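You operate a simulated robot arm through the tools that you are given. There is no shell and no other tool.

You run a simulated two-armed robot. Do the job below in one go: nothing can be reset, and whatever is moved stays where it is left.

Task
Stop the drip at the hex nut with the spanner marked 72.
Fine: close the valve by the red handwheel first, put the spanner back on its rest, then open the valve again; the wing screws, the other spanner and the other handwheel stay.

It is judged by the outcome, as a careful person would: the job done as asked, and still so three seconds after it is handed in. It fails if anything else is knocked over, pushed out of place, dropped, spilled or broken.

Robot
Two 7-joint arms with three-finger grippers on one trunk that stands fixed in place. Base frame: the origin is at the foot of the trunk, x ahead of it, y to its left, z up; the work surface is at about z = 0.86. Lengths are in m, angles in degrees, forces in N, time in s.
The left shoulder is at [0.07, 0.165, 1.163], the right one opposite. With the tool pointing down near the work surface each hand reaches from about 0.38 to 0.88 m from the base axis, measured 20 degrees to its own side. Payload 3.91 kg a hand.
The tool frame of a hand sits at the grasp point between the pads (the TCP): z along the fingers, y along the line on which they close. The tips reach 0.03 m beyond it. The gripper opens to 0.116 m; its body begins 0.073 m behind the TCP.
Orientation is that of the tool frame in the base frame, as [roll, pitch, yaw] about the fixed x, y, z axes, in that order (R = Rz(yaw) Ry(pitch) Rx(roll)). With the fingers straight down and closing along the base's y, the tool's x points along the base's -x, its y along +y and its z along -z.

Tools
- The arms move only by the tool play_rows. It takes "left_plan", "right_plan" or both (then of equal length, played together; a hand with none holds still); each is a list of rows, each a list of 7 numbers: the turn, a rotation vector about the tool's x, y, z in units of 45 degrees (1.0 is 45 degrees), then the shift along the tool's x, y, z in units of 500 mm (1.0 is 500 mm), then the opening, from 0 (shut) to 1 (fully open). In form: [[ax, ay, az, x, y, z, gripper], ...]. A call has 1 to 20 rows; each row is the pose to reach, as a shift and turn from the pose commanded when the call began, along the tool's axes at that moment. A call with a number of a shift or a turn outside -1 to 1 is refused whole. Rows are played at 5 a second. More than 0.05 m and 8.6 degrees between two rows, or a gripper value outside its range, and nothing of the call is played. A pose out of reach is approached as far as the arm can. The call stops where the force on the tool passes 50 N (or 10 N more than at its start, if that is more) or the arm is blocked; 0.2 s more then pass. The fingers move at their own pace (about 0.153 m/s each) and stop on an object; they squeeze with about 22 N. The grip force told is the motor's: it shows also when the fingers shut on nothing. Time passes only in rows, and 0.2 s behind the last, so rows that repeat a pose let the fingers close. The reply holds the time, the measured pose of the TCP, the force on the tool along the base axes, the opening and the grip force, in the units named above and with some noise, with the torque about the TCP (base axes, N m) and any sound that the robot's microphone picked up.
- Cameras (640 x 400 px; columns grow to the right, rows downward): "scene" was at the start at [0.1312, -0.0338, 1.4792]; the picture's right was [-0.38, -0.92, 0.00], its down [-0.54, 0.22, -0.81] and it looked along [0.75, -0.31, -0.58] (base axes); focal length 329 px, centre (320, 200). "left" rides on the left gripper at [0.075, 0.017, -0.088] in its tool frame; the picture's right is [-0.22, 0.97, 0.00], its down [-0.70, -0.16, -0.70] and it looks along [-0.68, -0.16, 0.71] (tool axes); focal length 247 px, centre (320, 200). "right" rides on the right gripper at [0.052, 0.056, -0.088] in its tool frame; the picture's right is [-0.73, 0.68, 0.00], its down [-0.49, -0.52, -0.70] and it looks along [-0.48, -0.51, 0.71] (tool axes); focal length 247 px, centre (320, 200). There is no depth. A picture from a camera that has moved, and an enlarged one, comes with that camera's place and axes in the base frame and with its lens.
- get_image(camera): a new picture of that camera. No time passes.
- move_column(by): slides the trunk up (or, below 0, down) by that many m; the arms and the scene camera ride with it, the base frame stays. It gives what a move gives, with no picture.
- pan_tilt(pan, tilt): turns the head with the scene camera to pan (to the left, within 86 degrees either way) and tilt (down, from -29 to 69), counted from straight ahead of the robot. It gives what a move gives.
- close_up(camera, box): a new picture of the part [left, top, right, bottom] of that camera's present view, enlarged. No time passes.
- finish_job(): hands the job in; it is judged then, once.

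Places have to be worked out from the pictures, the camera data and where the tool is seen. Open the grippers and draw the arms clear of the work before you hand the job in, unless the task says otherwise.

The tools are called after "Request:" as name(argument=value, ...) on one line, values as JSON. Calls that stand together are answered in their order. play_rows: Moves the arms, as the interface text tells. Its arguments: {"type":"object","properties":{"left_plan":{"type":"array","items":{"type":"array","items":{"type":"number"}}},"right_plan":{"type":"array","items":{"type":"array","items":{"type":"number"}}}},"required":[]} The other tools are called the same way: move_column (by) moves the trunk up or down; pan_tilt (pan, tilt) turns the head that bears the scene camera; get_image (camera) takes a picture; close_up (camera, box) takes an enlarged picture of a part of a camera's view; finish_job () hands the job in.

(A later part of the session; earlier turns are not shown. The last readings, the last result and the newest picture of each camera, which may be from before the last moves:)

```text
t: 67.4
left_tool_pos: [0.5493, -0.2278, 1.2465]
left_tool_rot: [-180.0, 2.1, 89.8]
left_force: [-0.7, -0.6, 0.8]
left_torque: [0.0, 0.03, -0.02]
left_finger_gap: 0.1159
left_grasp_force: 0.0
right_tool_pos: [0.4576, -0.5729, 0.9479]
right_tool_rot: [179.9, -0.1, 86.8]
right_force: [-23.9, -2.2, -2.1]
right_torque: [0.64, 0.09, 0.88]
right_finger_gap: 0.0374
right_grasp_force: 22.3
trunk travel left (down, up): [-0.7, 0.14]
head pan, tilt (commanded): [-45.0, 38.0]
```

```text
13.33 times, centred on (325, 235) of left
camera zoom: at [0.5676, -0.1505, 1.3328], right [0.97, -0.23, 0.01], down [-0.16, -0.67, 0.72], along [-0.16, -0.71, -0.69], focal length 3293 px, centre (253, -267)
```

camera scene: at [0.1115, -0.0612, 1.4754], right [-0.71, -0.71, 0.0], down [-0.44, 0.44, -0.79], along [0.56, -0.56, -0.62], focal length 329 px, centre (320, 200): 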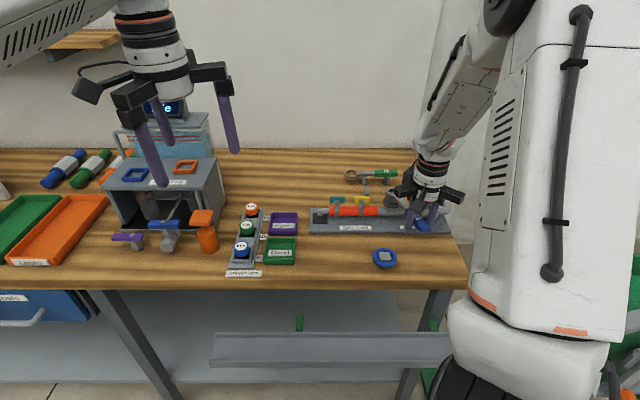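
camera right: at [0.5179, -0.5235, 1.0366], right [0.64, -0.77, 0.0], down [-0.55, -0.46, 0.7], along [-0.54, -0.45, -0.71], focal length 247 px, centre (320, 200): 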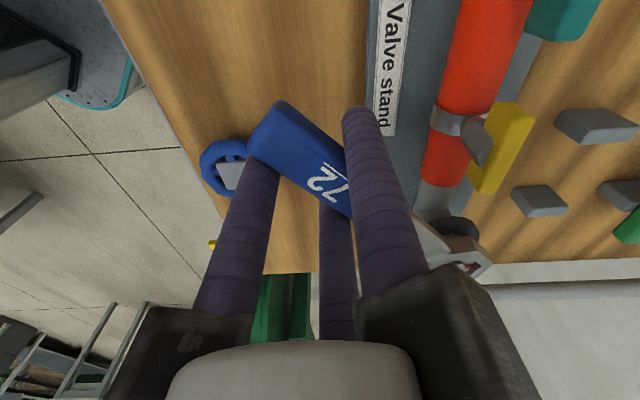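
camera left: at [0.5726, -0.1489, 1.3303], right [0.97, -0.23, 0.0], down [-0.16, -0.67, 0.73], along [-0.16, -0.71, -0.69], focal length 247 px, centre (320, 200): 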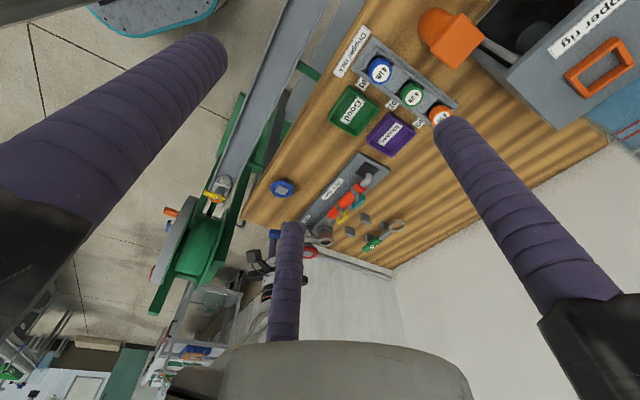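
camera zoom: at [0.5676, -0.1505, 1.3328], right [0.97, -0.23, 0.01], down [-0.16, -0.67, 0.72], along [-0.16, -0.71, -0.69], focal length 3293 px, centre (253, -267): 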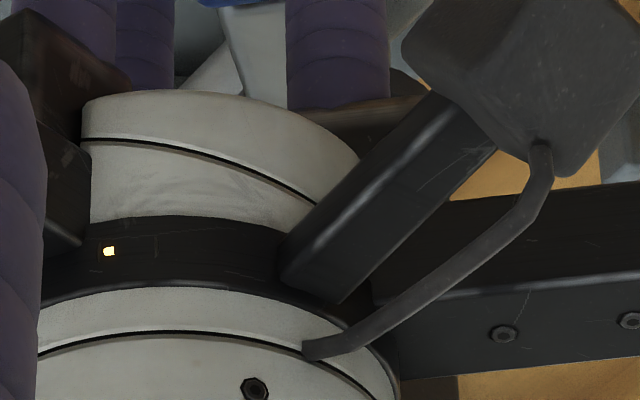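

The red mark has gone round about 42° clockwise. I press on by a further 2° to learn whether this is the end stop or just friction.

Request:
play_rows(right_plan=[[0, 0, 0.0222, 0.0001, 0.0039, 0, 0], [0, 0, 0.0444, 0.0001, 0.0078, 0, 0], [0, 0, 0.0444, 0.0001, 0.0078, 0, 0]])

Request:
close_up(camera="scene", box=[388, 180, 418, 215])

```text
t: 68.2
left_tool_pos: [0.5503, -0.2283, 1.2488]
left_tool_rot: [-179.9, 2.2, 89.8]
left_force: [-0.1, 0.5, 0.4]
left_torque: [0.05, 0.0, 0.0]
left_finger_gap: 0.1161
left_grasp_force: 0.0
right_tool_pos: [0.4612, -0.5722, 0.9495]
right_tool_rot: [179.9, -0.2, 84.9]
right_force: [-28.5, -1.0, -4.4]
right_torque: [0.97, 0.19, 1.13]
right_finger_gap: 0.0374
right_grasp_force: 22.1
trunk travel left (down, up): [-0.7, 0.14]
head pan, tilt (commanded): [-45.0, 38.0]
```

```text
11.43 times, centred on (403, 198) of scene
camera zoom: at [0.1069, -0.062, 1.4757], right [-0.71, -0.71, 0.0], down [-0.43, 0.44, -0.79], along [0.56, -0.56, -0.61], focal length 3760 px, centre (-629, 229)
```

zoom: 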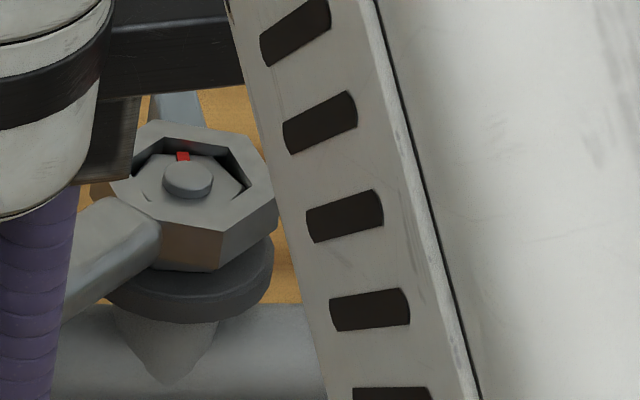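

Force rose only slightly (28 N) while the handle moved nearly the full 2°, so it is still turning against growing resistance. I turn another 4° in small steps.

Request:
play_rows(right_plan=[[0, 0, 0.0222, 0.0001, 0.0039, 0, 0], [0, 0, 0.0444, 0.0001, 0.0078, 0, 0], [0, 0, 0.0667, 0.0003, 0.0116, 0, 0], [0, 0, 0.0889, 0.0003, 0.0155, 0, 0], [0, 0, 0.0889, 0.0003, 0.0155, 0, 0]])

Request:
close_up(camera="scene", box=[388, 180, 418, 215])

Request:
close_up(camera="scene", box=[330, 160, 450, 260])

```text
t: 69.4
left_tool_pos: [0.5477, -0.2267, 1.2481]
left_tool_rot: [179.9, 2.1, 89.8]
left_force: [0.8, -0.1, -0.2]
left_torque: [-0.01, 0.02, 0.0]
left_finger_gap: 0.116
left_grasp_force: 0.1
right_tool_pos: [0.4671, -0.5728, 0.9499]
right_tool_rot: [-180.0, 0.0, 81.0]
right_force: [-36.4, -0.7, 1.7]
right_torque: [0.53, 0.1, 1.64]
right_finger_gap: 0.0377
right_grasp_force: 21.8
trunk travel left (down, up): [-0.7, 0.14]
head pan, tilt (commanded): [-45.0, 38.0]
```

```text
11.43 times, centred on (403, 198) of scene
camera zoom: at [0.1048, -0.0613, 1.476], right [-0.71, -0.71, 0.0], down [-0.43, 0.44, -0.79], along [0.56, -0.56, -0.61], focal length 3760 px, centre (-629, 229)
```

zoom: 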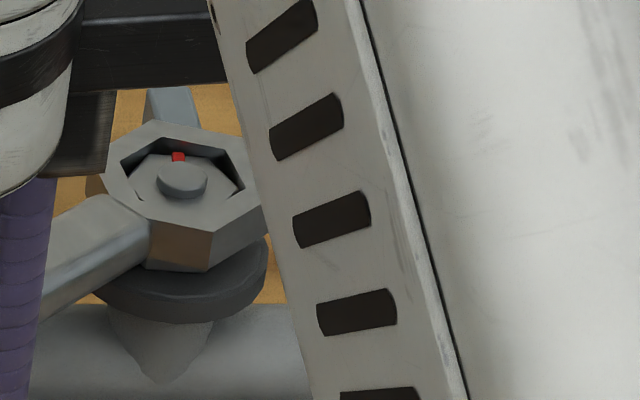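

```text
4.00 times, centred on (390, 210) of scene
camera zoom: at [0.1048, -0.0613, 1.476], right [-0.71, -0.71, 0.0], down [-0.43, 0.44, -0.79], along [0.56, -0.56, -0.61], focal length 1316 px, centre (40, 160)
```

zoom: 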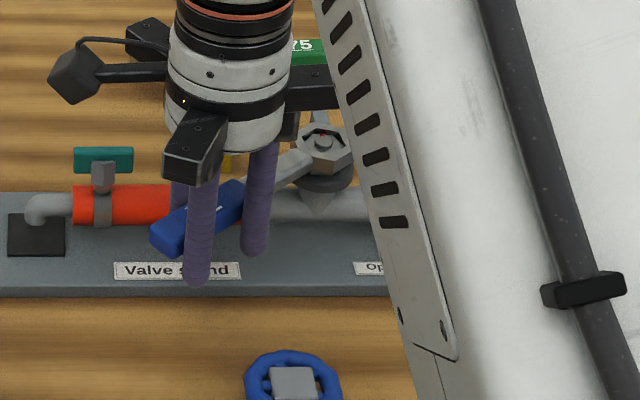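

At 36 N (over 5 N m at the nut) the red mark no longer moves: the nut is tight at its stop after about 42°. I back off 5° to release the load.

Request:
play_rows(right_plan=[[0, 0, -0.0278, -0.0004, -0.0048, 0, 0], [0, 0, -0.0556, -0.0009, -0.0097, 0, 0], [0, 0, -0.0833, -0.0015, -0.0145, 0, 0], [0, 0, -0.1111, -0.0021, -0.0193, 0, 0], [0, 0, -0.1111, -0.0021, -0.0193, 0, 0]])

Request:
close_up(camera="scene", box=[388, 180, 418, 215])

```text
t: 70.6
left_tool_pos: [0.5506, -0.2262, 1.2484]
left_tool_rot: [180.0, 2.2, 89.9]
left_force: [0.1, 0.4, -0.3]
left_torque: [0.03, 0.04, -0.02]
left_finger_gap: 0.1162
left_grasp_force: 0.1
right_tool_pos: [0.4622, -0.571, 0.949]
right_tool_rot: [179.8, 0.0, 86.2]
right_force: [-21.5, -0.9, -0.1]
right_torque: [0.26, 0.1, 1.16]
right_finger_gap: 0.0364
right_grasp_force: 21.9
trunk travel left (down, up): [-0.7, 0.14]
head pan, tilt (commanded): [-45.0, 38.0]
```

```text
11.43 times, centred on (403, 198) of scene
camera zoom: at [0.1075, -0.061, 1.4758], right [-0.71, -0.71, 0.0], down [-0.43, 0.44, -0.79], along [0.56, -0.56, -0.61], focal length 3760 px, centre (-629, 229)
```

zoom: 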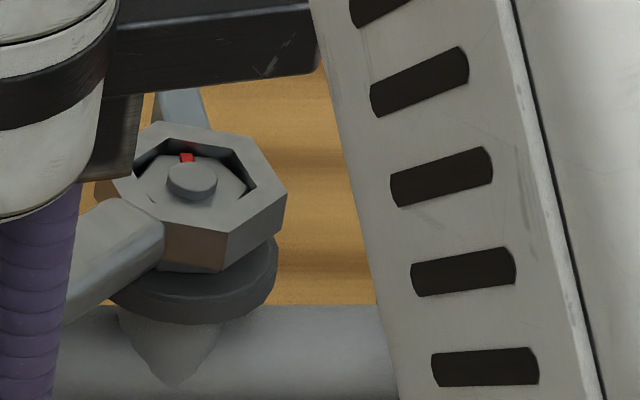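

Still 21 N on the handle. I back off another 3°.

Request:
play_rows(right_plan=[[0, 0, -0.0333, -0.0005, -0.0058, 0, 0], [0, 0, -0.0667, -0.0012, -0.0116, 0, 0], [0, 0, -0.0667, -0.0012, -0.0116, 0, 0]])

Request:
close_up(camera="scene", box=[388, 180, 418, 215])

```text
t: 71.4
left_tool_pos: [0.5516, -0.2256, 1.2466]
left_tool_rot: [-180.0, 2.2, 90.0]
left_force: [0.0, 0.7, -0.2]
left_torque: [0.01, -0.01, -0.01]
left_finger_gap: 0.1162
left_grasp_force: 0.0
right_tool_pos: [0.458, -0.5725, 0.95]
right_tool_rot: [180.0, 0.2, 89.0]
right_force: [-14.0, 1.0, 4.1]
right_torque: [-0.13, 0.04, 0.87]
right_finger_gap: 0.0364
right_grasp_force: 21.7
trunk travel left (down, up): [-0.7, 0.14]
head pan, tilt (commanded): [-45.0, 38.0]
```

```text
11.43 times, centred on (403, 198) of scene
camera zoom: at [0.1087, -0.0604, 1.4757], right [-0.71, -0.71, 0.0], down [-0.43, 0.43, -0.79], along [0.56, -0.56, -0.61], focal length 3760 px, centre (-629, 229)
```

zoom: 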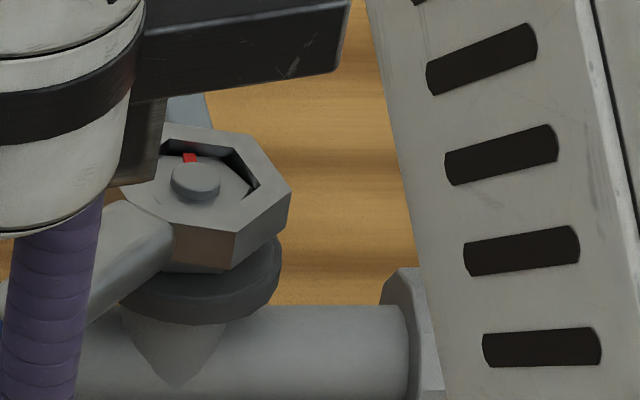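

Down to 14 N. I back off 5° more toward the middle of the play.

Request:
play_rows(right_plan=[[0, 0, -0.0278, -0.0004, -0.0048, 0, 0], [0, 0, -0.0556, -0.0009, -0.0097, 0, 0], [0, 0, -0.0833, -0.0015, -0.0145, 0, 0], [0, 0, -0.1111, -0.0021, -0.0193, 0, 0], [0, 0, -0.1111, -0.0021, -0.0193, 0, 0]])

Request:
close_up(camera="scene", box=[388, 180, 418, 215])

```text
t: 72.6
left_tool_pos: [0.5527, -0.2258, 1.2466]
left_tool_rot: [180.0, 2.2, 89.9]
left_force: [0.0, -0.3, 0.5]
left_torque: [0.01, -0.02, 0.01]
left_finger_gap: 0.1161
left_grasp_force: 0.0
right_tool_pos: [0.4479, -0.5732, 0.9479]
right_tool_rot: [179.9, 0.1, 93.9]
right_force: [-2.2, -1.8, 6.1]
right_torque: [-0.6, -0.08, 0.45]
right_finger_gap: 0.0366
right_grasp_force: 22.1
trunk travel left (down, up): [-0.7, 0.14]
head pan, tilt (commanded): [-45.0, 38.0]
```

```text
11.43 times, centred on (403, 198) of scene
camera zoom: at [0.1102, -0.0605, 1.4756], right [-0.71, -0.71, 0.0], down [-0.43, 0.44, -0.79], along [0.56, -0.56, -0.62], focal length 3760 px, centre (-629, 229)
```

zoom: 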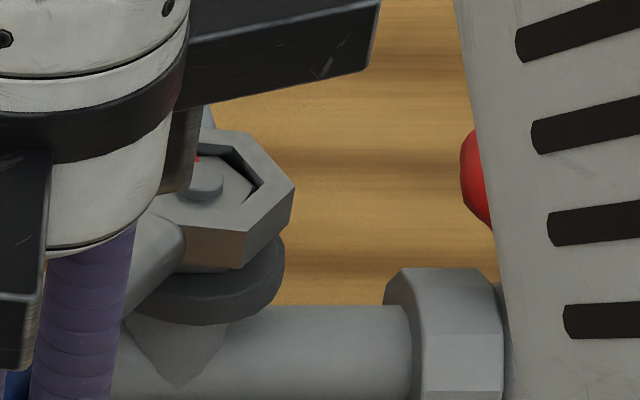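

The load is almost gone. I lift the ring slowly off the nut.

Request:
play_rows(right_plan=[[0, 0, -0.0222, -0.0003, -0.0039, -0.003, 0], [0, 0, -0.0333, -0.0005, -0.0058, -0.008, 0], [0, 0, -0.0333, -0.0005, -0.0058, -0.014, 0], [0, 0, -0.0333, -0.0005, -0.0058, -0.014, 0]])

Request:
close_up(camera="scene", box=[388, 180, 418, 215])

```text
t: 73.6
left_tool_pos: [0.5537, -0.2274, 1.2472]
left_tool_rot: [-179.9, 2.2, 89.8]
left_force: [-0.3, 0.9, 0.6]
left_torque: [-0.03, 0.02, -0.02]
left_finger_gap: 0.1161
left_grasp_force: 0.0
right_tool_pos: [0.4453, -0.5726, 0.9538]
right_tool_rot: [-180.0, 0.0, 95.5]
right_force: [-4.8, 3.0, -11.0]
right_torque: [0.7, 0.17, 0.25]
right_finger_gap: 0.0367
right_grasp_force: 22.1
trunk travel left (down, up): [-0.7, 0.14]
head pan, tilt (commanded): [-45.0, 38.0]
```

```text
11.43 times, centred on (403, 198) of scene
camera zoom: at [0.1115, -0.0618, 1.4753], right [-0.71, -0.71, 0.0], down [-0.44, 0.44, -0.79], along [0.56, -0.56, -0.62], focal length 3760 px, centre (-629, 229)
```

zoom: 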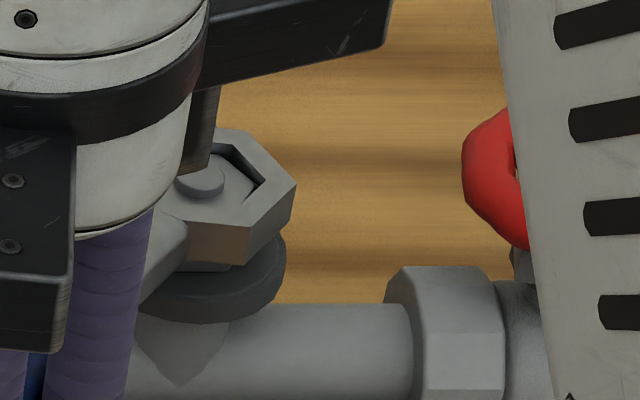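

The ring still clings (11 N pull) because it presses on a flank. I go back down a little, reverse 4° more, ease 0.8 mm outward, and try again.

Request:
play_rows(right_plan=[[0, 0, -0.0222, 0.0005, -0.0039, 0.004, 0], [0, 0, -0.0444, 0.001, -0.0077, 0.004, 0], [0, 0, -0.0667, 0.0006, -0.0116, 0.004, 0], [0, 0, -0.0889, 0.0, -0.0154, 0.004, 0], [0, 0, -0.0889, 0.0, -0.0154, 0.004, 0]])

Request:
close_up(camera="scene", box=[388, 180, 418, 215])

Request:
close_up(camera="left", box=[310, 220, 340, 250])

```text
t: 74.8
left_tool_pos: [0.5525, -0.2276, 1.2457]
left_tool_rot: [-179.8, 2.1, 89.7]
left_force: [0.2, -0.7, -0.6]
left_torque: [0.01, -0.01, 0.03]
left_finger_gap: 0.116
left_grasp_force: 0.0
right_tool_pos: [0.4372, -0.5756, 0.9529]
right_tool_rot: [-179.9, 0.0, 99.5]
right_force: [0.2, -2.1, 0.8]
right_torque: [-0.06, -0.03, 0.05]
right_finger_gap: 0.0366
right_grasp_force: 21.8
trunk travel left (down, up): [-0.7, 0.14]
head pan, tilt (commanded): [-45.0, 38.0]
```

```text
11.43 times, centred on (403, 198) of scene
camera zoom: at [0.1115, -0.0615, 1.4754], right [-0.71, -0.71, 0.0], down [-0.44, 0.44, -0.79], along [0.56, -0.56, -0.62], focal length 3760 px, centre (-629, 229)
```

zoom: 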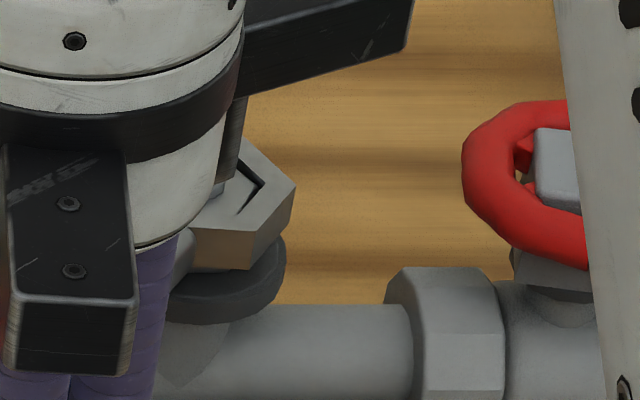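

```text
13.33 times, centred on (325, 235) of left
camera zoom: at [0.5721, -0.1492, 1.3315], right [0.97, -0.23, 0.01], down [-0.16, -0.67, 0.73], along [-0.16, -0.71, -0.69], focal length 3293 px, centre (253, -267)
```

zoom: 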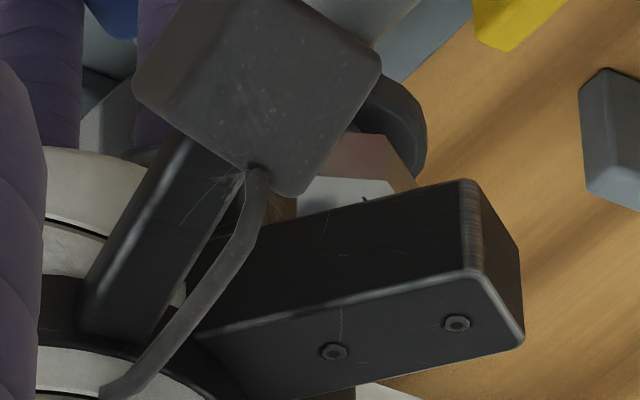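

Forces are near zero: the ring is loose on the nut. I lift straight up in small steps.

Request:
play_rows(right_plan=[[0, 0, 0, 0, 0, -0.006, 0], [0, 0, 0, 0, 0, -0.012, 0], [0, 0, 0, 0, 0, -0.018, 0], [0, 0, 0, 0, 0, -0.018, 0]])

Request:
close_up(camera="scene", box=[380, 170, 420, 215])

```text
t: 75.8
left_tool_pos: [0.554, -0.2263, 1.2464]
left_tool_rot: [-179.8, 2.2, 89.8]
left_force: [-0.4, -0.3, 0.0]
left_torque: [0.01, 0.0, 0.0]
left_finger_gap: 0.1161
left_grasp_force: 0.0
right_tool_pos: [0.4365, -0.5742, 0.9613]
right_tool_rot: [180.0, 0.0, 99.4]
right_force: [1.8, -1.2, -1.4]
right_torque: [0.09, 0.03, 0.09]
right_finger_gap: 0.0366
right_grasp_force: 21.8
trunk travel left (down, up): [-0.7, 0.14]
head pan, tilt (commanded): [-45.0, 38.0]
```

```text
8.89 times, centred on (400, 192) of scene
camera zoom: at [0.1115, -0.0617, 1.4754], right [-0.71, -0.71, 0.0], down [-0.44, 0.44, -0.79], along [0.56, -0.56, -0.62], focal length 2924 px, centre (-391, 267)
```

zoom: 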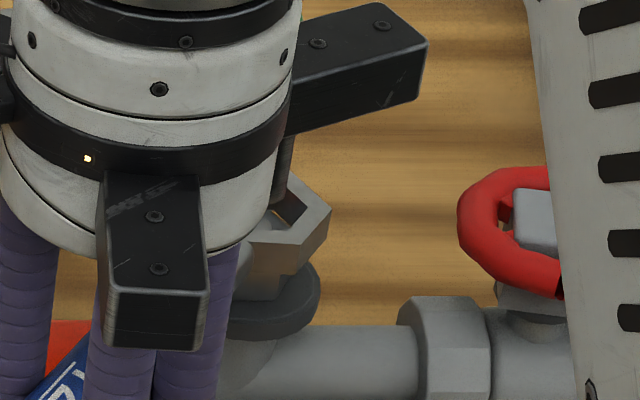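

It comes off freely. I lift on to z ≈ 1.03.

Request:
play_rows(right_plan=[[0, 0, 0, 0, 0, -0.015, 0], [0, 0, 0, 0, 0, -0.035, 0], [0, 0, 0, 0, 0, -0.06, 0], [0, 0, 0, 0, 0, -0.085, 0], [0, 0, 0, 0, 0, -0.11, 0], [0, 0, 0, 0, 0, -0.13, 0], [0, 0, 0, 0, 0, -0.138, 0], [0, 0, 0, 0, 0, -0.138, 0]])

Request:
close_up(camera="scene", box=[330, 120, 470, 240])

Request:
get_image(camera="right")

```text
t: 77.6
left_tool_pos: [0.5534, -0.2269, 1.2454]
left_tool_rot: [-179.8, 2.2, 89.8]
left_force: [-0.2, -0.2, -0.3]
left_torque: [-0.01, 0.0, 0.02]
left_finger_gap: 0.1161
left_grasp_force: 0.1
right_tool_pos: [0.4387, -0.5735, 1.0307]
right_tool_rot: [179.9, -0.1, 99.5]
right_force: [0.5, 0.4, -1.5]
right_torque: [0.06, 0.0, -0.02]
right_finger_gap: 0.0364
right_grasp_force: 21.8
trunk travel left (down, up): [-0.7, 0.14]
head pan, tilt (commanded): [-45.0, 38.0]
```

```text
3.33 times, centred on (400, 180) of scene
camera zoom: at [0.1113, -0.0614, 1.4754], right [-0.71, -0.71, 0.0], down [-0.44, 0.44, -0.79], along [0.56, -0.56, -0.62], focal length 1097 px, centre (53, 267)
```

zoom: 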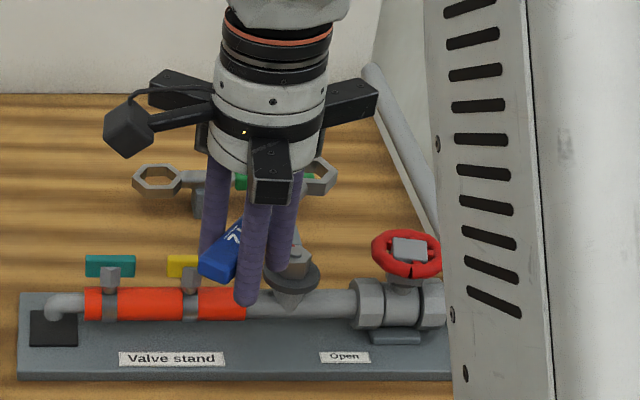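

```text
taken
camera right: at [0.4859, -0.5134, 1.119], right [0.79, -0.61, 0.0], down [-0.44, -0.57, 0.7], along [-0.43, -0.55, -0.71], focal length 247 px, centre (320, 200)
```

right: 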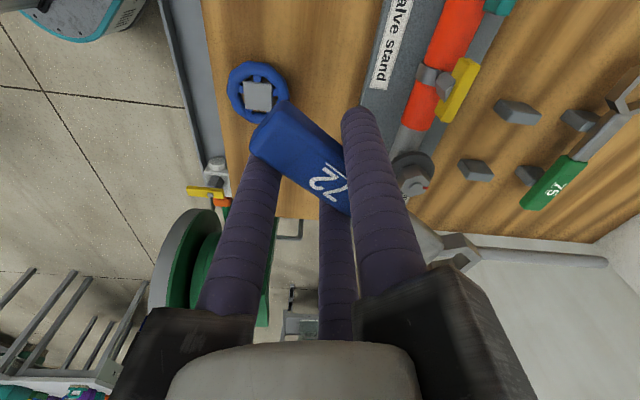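

The spanner is held well and clear of everything. I carry it back toward its rest, turning counter-clockwise step by step at z ≈ 1.03.

Request:
play_rows(right_plan=[[0, 0, -0.06, -0.0092, 0.0021, 0, 0], [0, 0, -0.16, -0.0246, 0.0055, 0, 0], [0, 0, -0.27, -0.0415, 0.0093, 0, 0], [0, 0, -0.38, -0.0584, 0.0131, 0, 0], [0, 0, -0.49, -0.0753, 0.0169, 0, 0], [0, 0, -0.6, -0.0922, 0.0207, 0, 0], [0, 0, -0.691, -0.1062, 0.0238, 0, 0], [0, 0, -0.691, -0.1062, 0.0238, 0, 0]])

Request:
play_rows(right_plan=[[0, 0, -0.06, -0.009, -0.003, 0, 0], [0, 0, -0.16, -0.0239, -0.008, 0, 0], [0, 0, -0.27, -0.0403, -0.0135, 0, 0], [0, 0, -0.38, -0.0568, -0.019, 0, 0], [0, 0, -0.49, -0.0732, -0.0245, 0, 0], [0, 0, -0.6, -0.0896, -0.03, 0, 0], [0, 0, -0.691, -0.1032, -0.0345, 0, 0], [0, 0, -0.691, -0.1032, -0.0345, 0, 0]])

Request:
close_up(camera="scene", box=[330, 110, 490, 230])

```text
t: 79.4
left_tool_pos: [0.554, -0.2267, 1.2463]
left_tool_rot: [-179.9, 2.2, 89.8]
left_force: [0.4, 0.3, -0.1]
left_torque: [0.03, -0.01, 0.01]
left_finger_gap: 0.1158
left_grasp_force: 0.3
right_tool_pos: [0.4585, -0.6235, 1.0322]
right_tool_rot: [180.0, 0.0, 130.6]
right_force: [-0.6, 0.0, -0.8]
right_torque: [-0.01, 0.03, 0.01]
right_finger_gap: 0.0366
right_grasp_force: 21.7
trunk travel left (down, up): [-0.7, 0.14]
head pan, tilt (commanded): [-45.0, 38.0]
```

```text
t: 81.2
left_tool_pos: [0.5525, -0.2263, 1.247]
left_tool_rot: [-179.8, 2.3, 89.7]
left_force: [0.8, 0.7, -0.1]
left_torque: [-0.01, 0.0, 0.0]
left_finger_gap: 0.1161
left_grasp_force: 0.1
right_tool_pos: [0.4775, -0.675, 1.0315]
right_tool_rot: [180.0, 0.1, 161.7]
right_force: [-0.2, 0.2, -1.0]
right_torque: [0.03, 0.05, -0.04]
right_finger_gap: 0.0366
right_grasp_force: 22.0
trunk travel left (down, up): [-0.7, 0.14]
head pan, tilt (commanded): [-45.0, 38.0]
```

```text
3.33 times, centred on (410, 170) of scene
camera zoom: at [0.1112, -0.0611, 1.4754], right [-0.71, -0.71, 0.0], down [-0.44, 0.44, -0.79], along [0.56, -0.56, -0.62], focal length 1097 px, centre (20, 300)
```

zoom: 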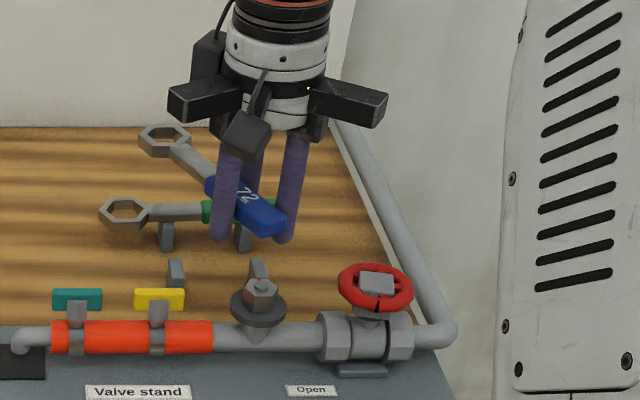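

The carry goes well. I complete the second half to hover above the rest posts.

Request:
play_rows(right_plan=[[0, 0, -0.06, -0.0061, -0.0072, 0, 0], [0, 0, -0.16, -0.0163, -0.0192, 0, 0], [0, 0, -0.27, -0.0276, -0.0324, 0, 0], [0, 0, -0.38, -0.0388, -0.0455, 0, 0], [0, 0, -0.49, -0.0501, -0.0587, 0, 0], [0, 0, -0.6, -0.0613, -0.0719, 0, 0], [0, 0, -0.691, -0.0706, -0.0828, 0, 0], [0, 0, -0.691, -0.0706, -0.0828, 0, 0]])

Request:
play_rows(right_plan=[[0, 0, -0.06, -0.0015, -0.0094, 0, 0], [0, 0, -0.16, -0.0041, -0.025, 0, 0], [0, 0, -0.27, -0.0069, -0.0421, 0, 0], [0, 0, -0.38, -0.0098, -0.0593, 0, 0], [0, 0, -0.49, -0.0126, -0.0764, 0, 0], [0, 0, -0.6, -0.0154, -0.0936, 0, 0], [0, 0, -0.688, -0.0177, -0.1073, 0, 0], [0, 0, -0.688, -0.0177, -0.1073, 0, 0]])

Request:
close_up(camera="scene", box=[330, 110, 490, 230])

Request:
get_image(camera="right")

```text
t: 83.0
left_tool_pos: [0.5537, -0.2251, 1.2456]
left_tool_rot: [-179.9, 2.2, 89.8]
left_force: [-0.4, -1.1, 0.2]
left_torque: [0.02, 0.0, 0.01]
left_finger_gap: 0.1162
left_grasp_force: 0.1
right_tool_pos: [0.4992, -0.7249, 1.0303]
right_tool_rot: [-179.9, -0.1, -167.3]
right_force: [-0.3, 0.4, -1.0]
right_torque: [-0.02, 0.03, 0.0]
right_finger_gap: 0.0363
right_grasp_force: 21.6
trunk travel left (down, up): [-0.7, 0.14]
head pan, tilt (commanded): [-45.0, 38.0]
```

```text
t: 84.8
left_tool_pos: [0.5532, -0.2263, 1.2446]
left_tool_rot: [-179.9, 2.2, 89.8]
left_force: [-0.7, -0.2, 0.9]
left_torque: [-0.03, -0.01, 0.02]
left_finger_gap: 0.1161
left_grasp_force: 0.0
right_tool_pos: [0.5193, -0.7756, 1.0305]
right_tool_rot: [180.0, 0.0, -136.3]
right_force: [-0.1, -0.1, -1.3]
right_torque: [0.03, 0.03, 0.0]
right_finger_gap: 0.0362
right_grasp_force: 22.2
trunk travel left (down, up): [-0.7, 0.14]
head pan, tilt (commanded): [-45.0, 38.0]
```

```text
3.33 times, centred on (410, 170) of scene
camera zoom: at [0.1111, -0.0612, 1.4754], right [-0.71, -0.71, 0.0], down [-0.44, 0.44, -0.79], along [0.56, -0.56, -0.62], focal length 1097 px, centre (20, 300)
```

zoom: 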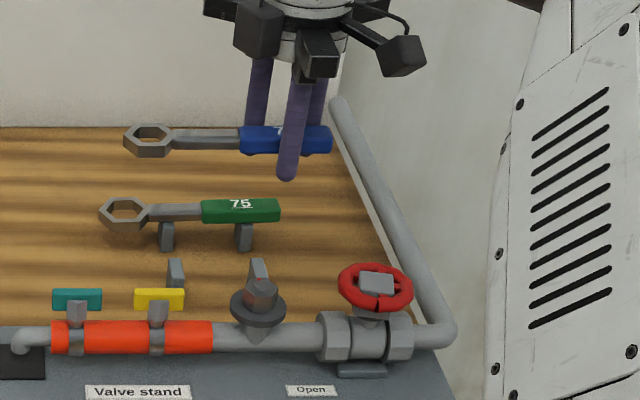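

```text
taken
camera right: at [0.4433, -0.7718, 1.1193], right [0.06, 1.0, 0.0], down [0.71, -0.04, 0.7], along [0.7, -0.04, -0.71], focal length 247 px, centre (320, 200)
```

right: 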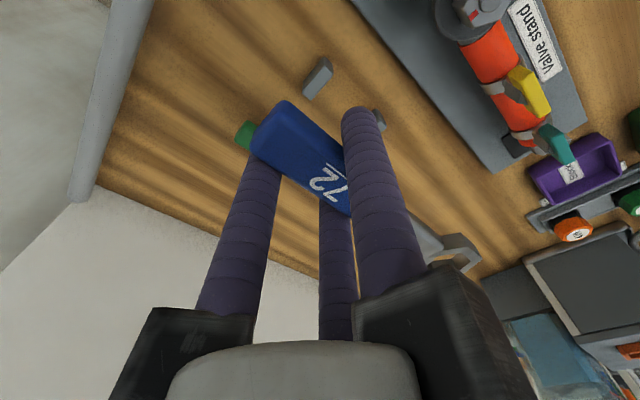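

The spanner hovers over its posts, parallel to the stand. I lower it to just above the posts (TCP z ≈ 0.915).

Request:
play_rows(right_plan=[[0, 0, 0, 0, 0, 0.02, 0], [0, 0, 0, 0, 0, 0.045, 0], [0, 0, 0, 0, 0, 0.07, 0], [0, 0, 0, 0, 0, 0.095, 0], [0, 0, 0, 0, 0, 0.12, 0], [0, 0, 0, 0, 0, 0.145, 0], [0, 0, 0, 0, 0, 0.17, 0], [0, 0, 0, 0, 0, 0.195, 0], [0, 0, 0, 0, 0, 0.215, 0], [0, 0, 0, 0, 0, 0.23, 0], [0, 0, 0, 0, 0, 0.23, 0]])

Request:
close_up(camera="scene", box=[345, 140, 435, 210])

Request:
close_up(camera="right", box=[200, 0, 440, 200])

Request:
close_up(camera="left", box=[300, 200, 420, 280])

```text
t: 87.2
left_tool_pos: [0.5533, -0.2267, 1.2461]
left_tool_rot: [-179.7, 2.3, 89.8]
left_force: [-0.6, -0.7, -0.1]
left_torque: [-0.01, -0.03, 0.0]
left_finger_gap: 0.1162
left_grasp_force: 0.1
right_tool_pos: [0.5194, -0.7758, 0.9157]
right_tool_rot: [180.0, 0.1, -136.3]
right_force: [-0.2, -0.1, -1.4]
right_torque: [-0.05, 0.02, -0.01]
right_finger_gap: 0.0364
right_grasp_force: 21.7
trunk travel left (down, up): [-0.7, 0.14]
head pan, tilt (commanded): [-45.0, 38.0]
```

```text
5.71 times, centred on (390, 175) of scene
camera zoom: at [0.1112, -0.0613, 1.4754], right [-0.71, -0.71, 0.0], down [-0.44, 0.44, -0.79], along [0.56, -0.56, -0.62], focal length 1880 px, centre (-80, 343)
```

zoom: 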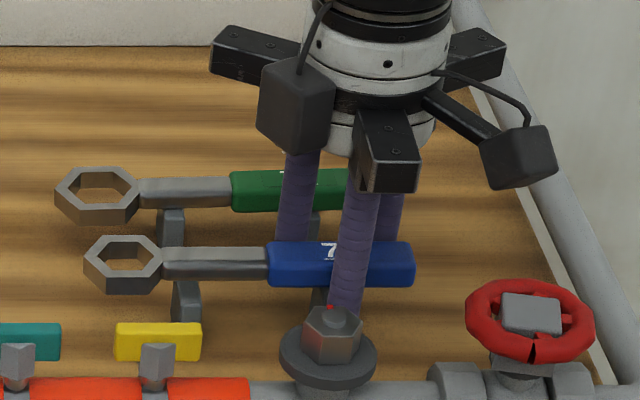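

```text
2.00 times, centred on (320, 100) of right
camera zoom: at [0.4436, -0.7714, 1.0043], right [0.06, 1.0, 0.0], down [0.71, -0.04, 0.7], along [0.7, -0.04, -0.71], focal length 494 px, centre (320, 400)
```

zoom: 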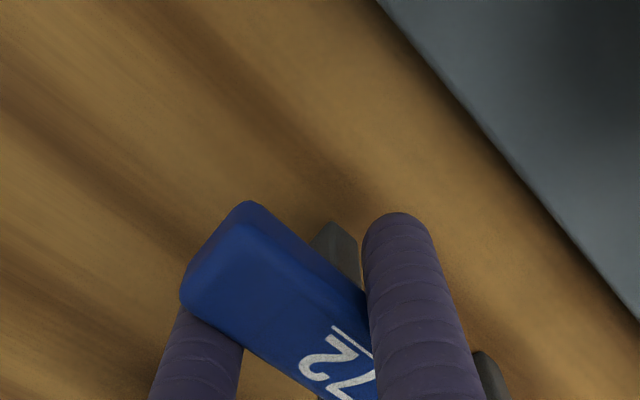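

```text
5.00 times, centred on (360, 240) of left
camera zoom: at [0.5718, -0.1491, 1.3315], right [0.97, -0.23, 0.01], down [-0.16, -0.67, 0.73], along [-0.16, -0.71, -0.69], focal length 1235 px, centre (120, 0)
```

zoom: 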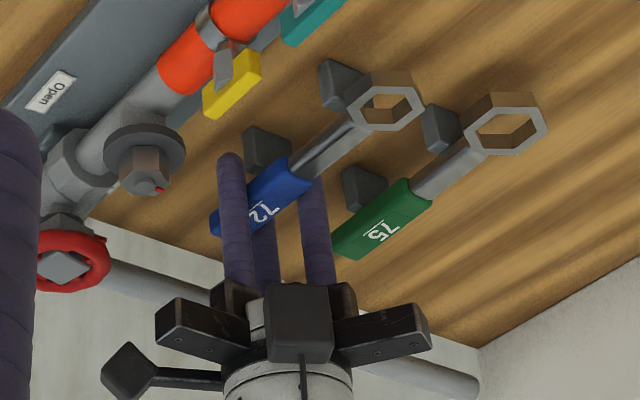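

The left view shows the spanner some 6 mm too far toward the wheel and 9 mm too far forward compared with its neighbour's seat. I shift 4 mm along and 2.5 mm back (limits set by the fingers clearing post 1), then lower until it touches.

Request:
play_rows(right_plan=[[0, 0, 0, -0.004, -0.0025, 0, 0], [0, 0, 0, -0.008, -0.005, 0, 0], [0, 0, 0, -0.008, -0.005, 0.008, 0], [0, 0, 0, -0.008, -0.005, 0.016, 0], [0, 0, 0, -0.008, -0.005, 0.022, 0], [0, 0, 0, -0.008, -0.005, 0.022, 0]])

Request:
close_up(camera="left", box=[300, 200, 420, 280])

Request:
close_up(camera="scene", box=[345, 140, 435, 210])

```text
t: 88.6
left_tool_pos: [0.5526, -0.2264, 1.246]
left_tool_rot: [-179.7, 2.2, 89.7]
left_force: [0.3, -0.5, -0.7]
left_torque: [0.02, 0.01, -0.01]
left_finger_gap: 0.1158
left_grasp_force: 0.1
right_tool_pos: [0.5236, -0.7752, 0.9043]
right_tool_rot: [-180.0, 0.0, -136.3]
right_force: [-0.7, 0.0, -1.1]
right_torque: [-0.03, 0.01, 0.0]
right_finger_gap: 0.0366
right_grasp_force: 22.2
trunk travel left (down, up): [-0.7, 0.14]
head pan, tilt (commanded): [-45.0, 38.0]
```

```text
5.00 times, centred on (360, 240) of left
camera zoom: at [0.5719, -0.1492, 1.3315], right [0.97, -0.23, 0.01], down [-0.16, -0.67, 0.73], along [-0.16, -0.71, -0.69], focal length 1235 px, centre (120, 0)
```

zoom: 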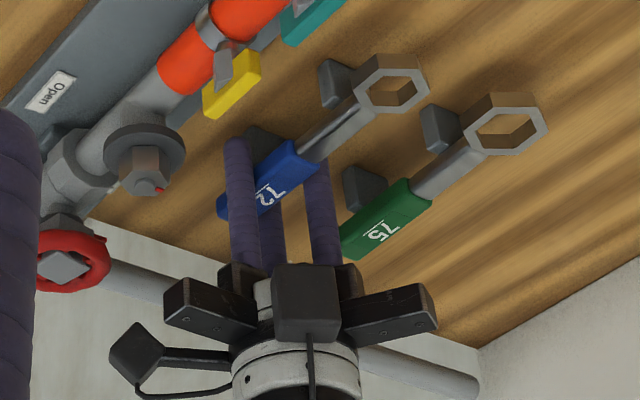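

```text
5.71 times, centred on (390, 175) of scene
camera zoom: at [0.1113, -0.0614, 1.4754], right [-0.71, -0.71, 0.0], down [-0.44, 0.44, -0.79], along [0.56, -0.56, -0.62], focal length 1880 px, centre (-80, 343)
```

zoom: 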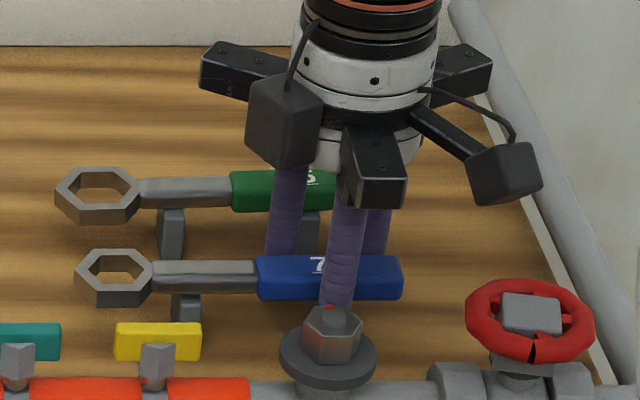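

Almost there, no contact yet. I lower 2 mm at a time.

Request:
play_rows(right_plan=[[0, 0, 0, 0, 0, 0.002, 0], [0, 0, 0, 0, 0, 0.005, 0], [0, 0, 0, 0, 0, 0.007, 0], [0, 0, 0, 0, 0, 0.007, 0]])

Request:
close_up(camera="left", box=[330, 200, 390, 250])

Request:
close_up(camera="scene", box=[355, 165, 415, 205])

```text
t: 89.6
left_tool_pos: [0.5523, -0.2271, 1.2461]
left_tool_rot: [-179.7, 2.2, 89.8]
left_force: [0.2, 0.7, 0.4]
left_torque: [0.02, -0.01, 0.03]
left_finger_gap: 0.1159
left_grasp_force: 0.0
right_tool_pos: [0.5237, -0.7748, 0.901]
right_tool_rot: [180.0, 0.0, -136.3]
right_force: [-0.2, -0.2, -0.3]
right_torque: [-0.01, 0.07, 0.03]
right_finger_gap: 0.0363
right_grasp_force: 22.4
trunk travel left (down, up): [-0.7, 0.14]
head pan, tilt (commanded): [-45.0, 38.0]
```

```text
8.00 times, centred on (360, 225) of left
camera zoom: at [0.5718, -0.1491, 1.3316], right [0.97, -0.23, 0.01], down [-0.16, -0.67, 0.73], along [-0.16, -0.71, -0.69], focal length 1976 px, centre (0, 0)
```

zoom: 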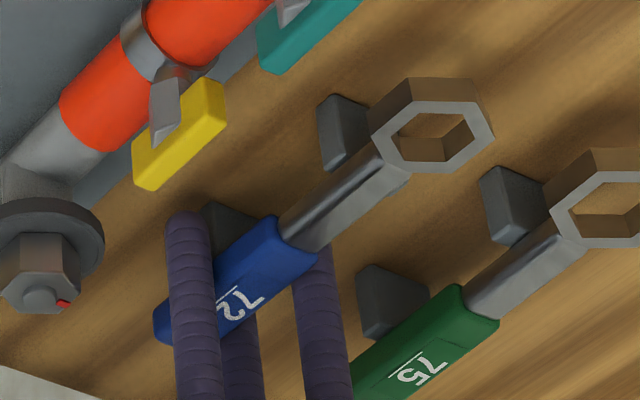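

```text
10.00 times, centred on (385, 185) of scene
camera zoom: at [0.1112, -0.0613, 1.4754], right [-0.71, -0.71, 0.0], down [-0.44, 0.44, -0.79], along [0.56, -0.56, -0.62], focal length 3290 px, centre (-330, 350)
```

zoom: 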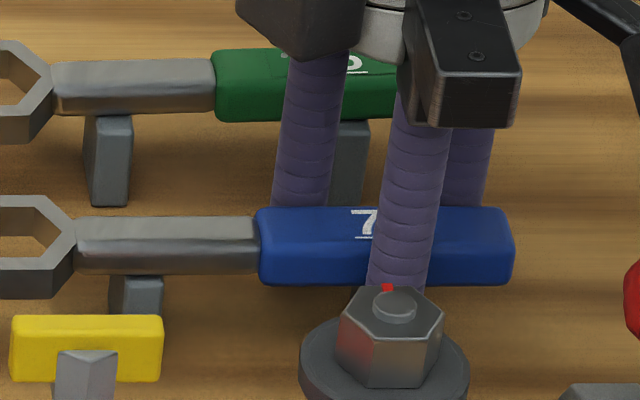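

The weight is just being taken up by the posts. I lower one more millimetre and open the fingers a little at a time.

Request:
play_rows(right_plan=[[0, 0, 0, 0, 0, 0.002, 0], [0, 0, 0, 0, 0, 0.002, 0], [0, 0, 0, 0, 0, 0.002, 0.36], [0, 0, 0, 0, 0, 0.002, 0.4], [0, 0, 0, 0, 0, 0.002, 0.45], [0, 0, 0, 0, 0, 0.002, 0.45]])

Request:
close_up(camera="left", box=[330, 200, 390, 250])

Request:
close_up(camera="scene", box=[355, 165, 415, 205])

Request:
close_up(camera="right", box=[200, 0, 440, 200])

```text
t: 91.0
left_tool_pos: [0.5542, -0.2282, 1.2472]
left_tool_rot: [-179.9, 2.2, 89.9]
left_force: [-0.4, 0.1, -0.1]
left_torque: [-0.01, -0.01, 0.0]
left_finger_gap: 0.1162
left_grasp_force: 0.1
right_tool_pos: [0.5241, -0.7759, 0.9008]
right_tool_rot: [180.0, 0.1, -136.2]
right_force: [-0.4, -0.6, 0.1]
right_torque: [-0.01, 0.02, 0.03]
right_finger_gap: 0.0523
right_grasp_force: 0.1
trunk travel left (down, up): [-0.7, 0.14]
head pan, tilt (commanded): [-45.0, 38.0]
```

```text
8.00 times, centred on (360, 225) of left
camera zoom: at [0.5718, -0.149, 1.3316], right [0.97, -0.23, 0.01], down [-0.16, -0.67, 0.73], along [-0.16, -0.71, -0.69], focal length 1976 px, centre (0, 0)
```

zoom: 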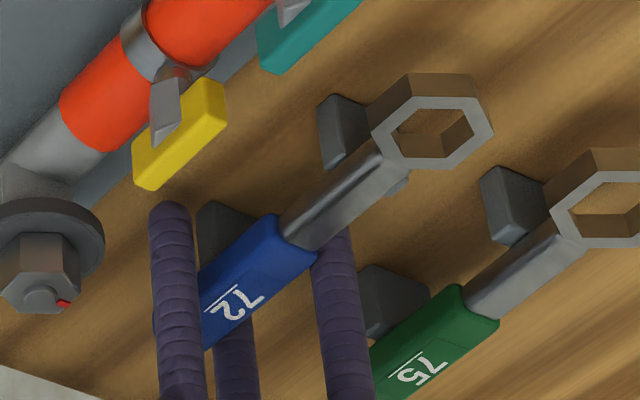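

```text
10.00 times, centred on (385, 185) of scene
camera zoom: at [0.1111, -0.0612, 1.4754], right [-0.71, -0.71, 0.0], down [-0.44, 0.44, -0.79], along [0.56, -0.56, -0.62], focal length 3290 px, centre (-330, 350)
```

zoom: 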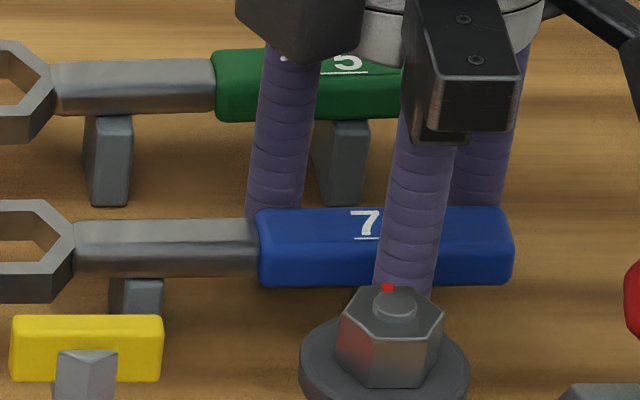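

```text
2.00 times, centred on (320, 100) of right
camera zoom: at [0.4484, -0.7706, 0.9888], right [0.06, 1.0, 0.0], down [0.71, -0.04, 0.7], along [0.7, -0.04, -0.71], focal length 494 px, centre (320, 400)
```

zoom: 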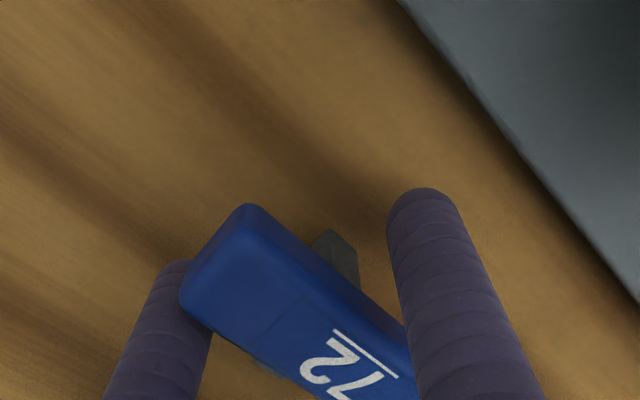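

The spanner rests on both posts by itself. It sits about 8 mm forward of its old seat, so I raise the fingertips above the post tops and prepare to nudge it back with finger A near its centre of mass.

Request:
play_rows(right_plan=[[0, 0, 0, 0, 0, -0.012, 0.45], [0, 0, 0, 0, 0, -0.024, 0.45], [0, 0, 0, 0, 0, -0.036, 0.45], [0, 0, 0, -0.02, 0, -0.036, 0.45], [0, 0, 0, -0.04, 0, -0.036, 0.45], [0, 0, 0, -0.058, 0, -0.036, 0.45], [0, 0, 0, -0.058, 0, -0.036, 0.45]])

Request:
close_up(camera="left", box=[330, 200, 390, 250])

Request:
close_up(camera="scene", box=[345, 155, 425, 205])

Request:
close_up(camera="right", box=[200, 0, 440, 200])

```text
t: 92.6
left_tool_pos: [0.5545, -0.2231, 1.248]
left_tool_rot: [-179.9, 2.3, 89.8]
left_force: [-0.1, 0.0, -0.7]
left_torque: [-0.04, 0.07, -0.03]
left_finger_gap: 0.1162
left_grasp_force: 0.1
right_tool_pos: [0.547, -0.7524, 0.9209]
right_tool_rot: [180.0, 0.0, -136.2]
right_force: [-4.0, -0.6, 6.7]
right_torque: [-0.25, 0.21, -0.02]
right_finger_gap: 0.0532
right_grasp_force: 1.0
trunk travel left (down, up): [-0.7, 0.14]
head pan, tilt (commanded): [-45.0, 38.0]
```

```text
8.00 times, centred on (360, 225) of left
camera zoom: at [0.5722, -0.146, 1.332], right [0.97, -0.23, 0.01], down [-0.16, -0.67, 0.73], along [-0.16, -0.71, -0.69], focal length 1976 px, centre (0, 0)
```

zoom: 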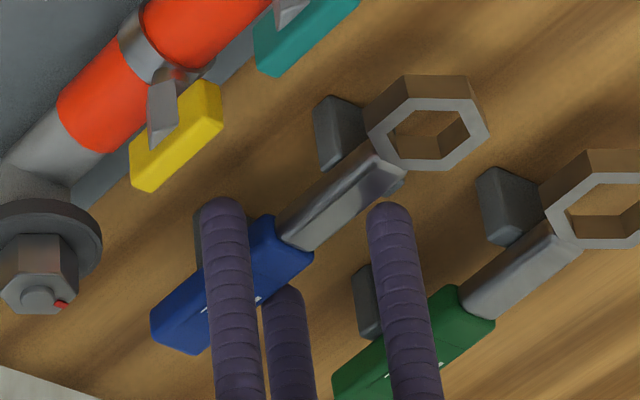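

```text
8.00 times, centred on (385, 180) of scene
camera zoom: at [0.1114, -0.0586, 1.4755], right [-0.71, -0.71, 0.0], down [-0.44, 0.43, -0.79], along [0.56, -0.56, -0.61], focal length 2632 px, centre (-200, 360)
```

zoom: 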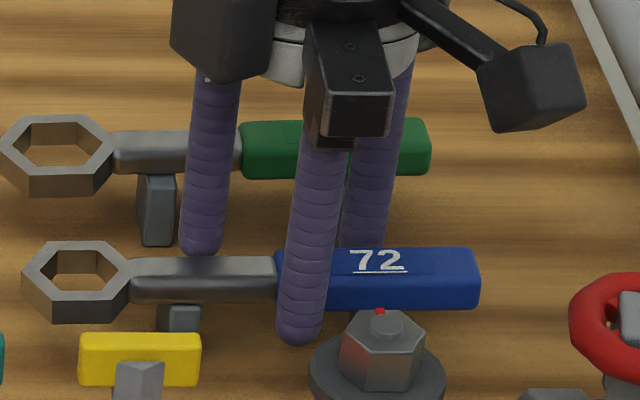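

```text
2.00 times, centred on (320, 100) of right
camera zoom: at [0.4718, -0.7476, 1.0081], right [0.06, 1.0, 0.0], down [0.71, -0.04, 0.7], along [0.7, -0.04, -0.71], focal length 494 px, centre (320, 400)
```

zoom: 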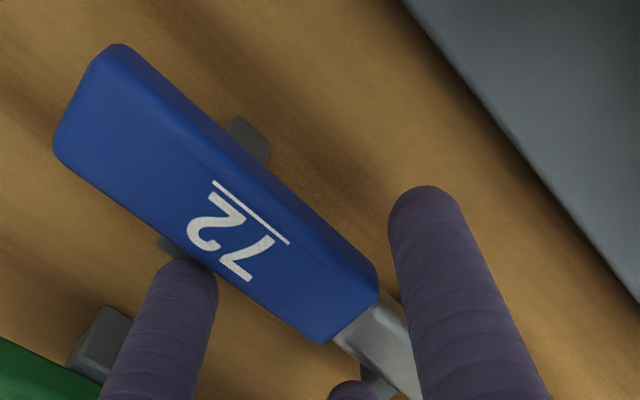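

Finger B's tip rests on post 1's edge (6.7 N up), so this way is not good. I raise straight up; instead I will push with the closed fingers from the front, between the posts.

Request:
play_rows(right_plan=[[0, 0, 0, 0, 0, -0.01, 0.46], [0, 0, 0, 0, 0, -0.04, 0.5], [0, 0, 0, 0, 0, -0.08, 0.5], [0, 0, 0, 0, 0, -0.1, 0.5], [0, 0, 0, 0, 0, -0.1, 0.0], [0, 0, 0, 0, 0, -0.1, 0.0], [0, 0, 0, 0, 0, -0.1, 0.0]])

Request:
close_up(camera="left", box=[320, 200, 400, 260])

Request:
close_up(camera="scene", box=[345, 155, 425, 205])

```text
t: 94.2
left_tool_pos: [0.5541, -0.2262, 1.2454]
left_tool_rot: [-179.9, 2.2, 89.9]
left_force: [-0.2, -0.2, -0.3]
left_torque: [0.01, 0.0, -0.05]
left_finger_gap: 0.1162
left_grasp_force: 0.0
right_tool_pos: [0.5458, -0.756, 0.9681]
right_tool_rot: [179.9, 0.0, -136.3]
right_force: [0.5, 0.1, 0.2]
right_torque: [0.03, 0.01, 0.01]
right_finger_gap: 0.0089
right_grasp_force: 22.0
trunk travel left (down, up): [-0.7, 0.14]
head pan, tilt (commanded): [-45.0, 38.0]
```

```text
6.67 times, centred on (360, 230) of left
camera zoom: at [0.5718, -0.149, 1.3315], right [0.97, -0.23, 0.01], down [-0.16, -0.67, 0.73], along [-0.16, -0.71, -0.69], focal length 1646 px, centre (53, 0)
```

zoom: 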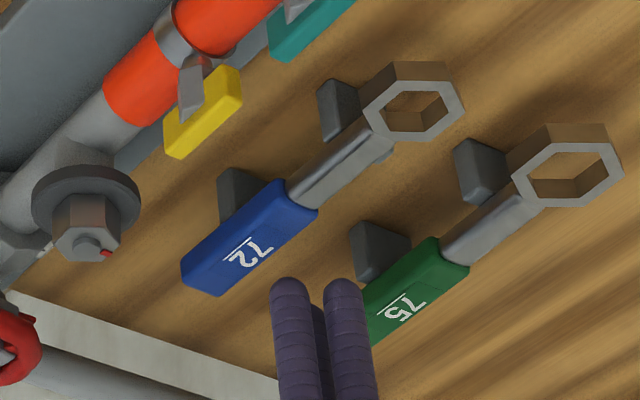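

```text
8.00 times, centred on (385, 180) of scene
camera zoom: at [0.1112, -0.0612, 1.4754], right [-0.71, -0.71, 0.0], down [-0.44, 0.44, -0.79], along [0.56, -0.56, -0.62], focal length 2632 px, centre (-200, 360)
```

zoom: 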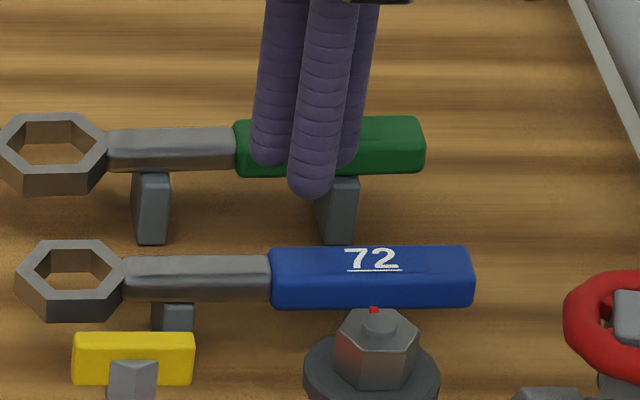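

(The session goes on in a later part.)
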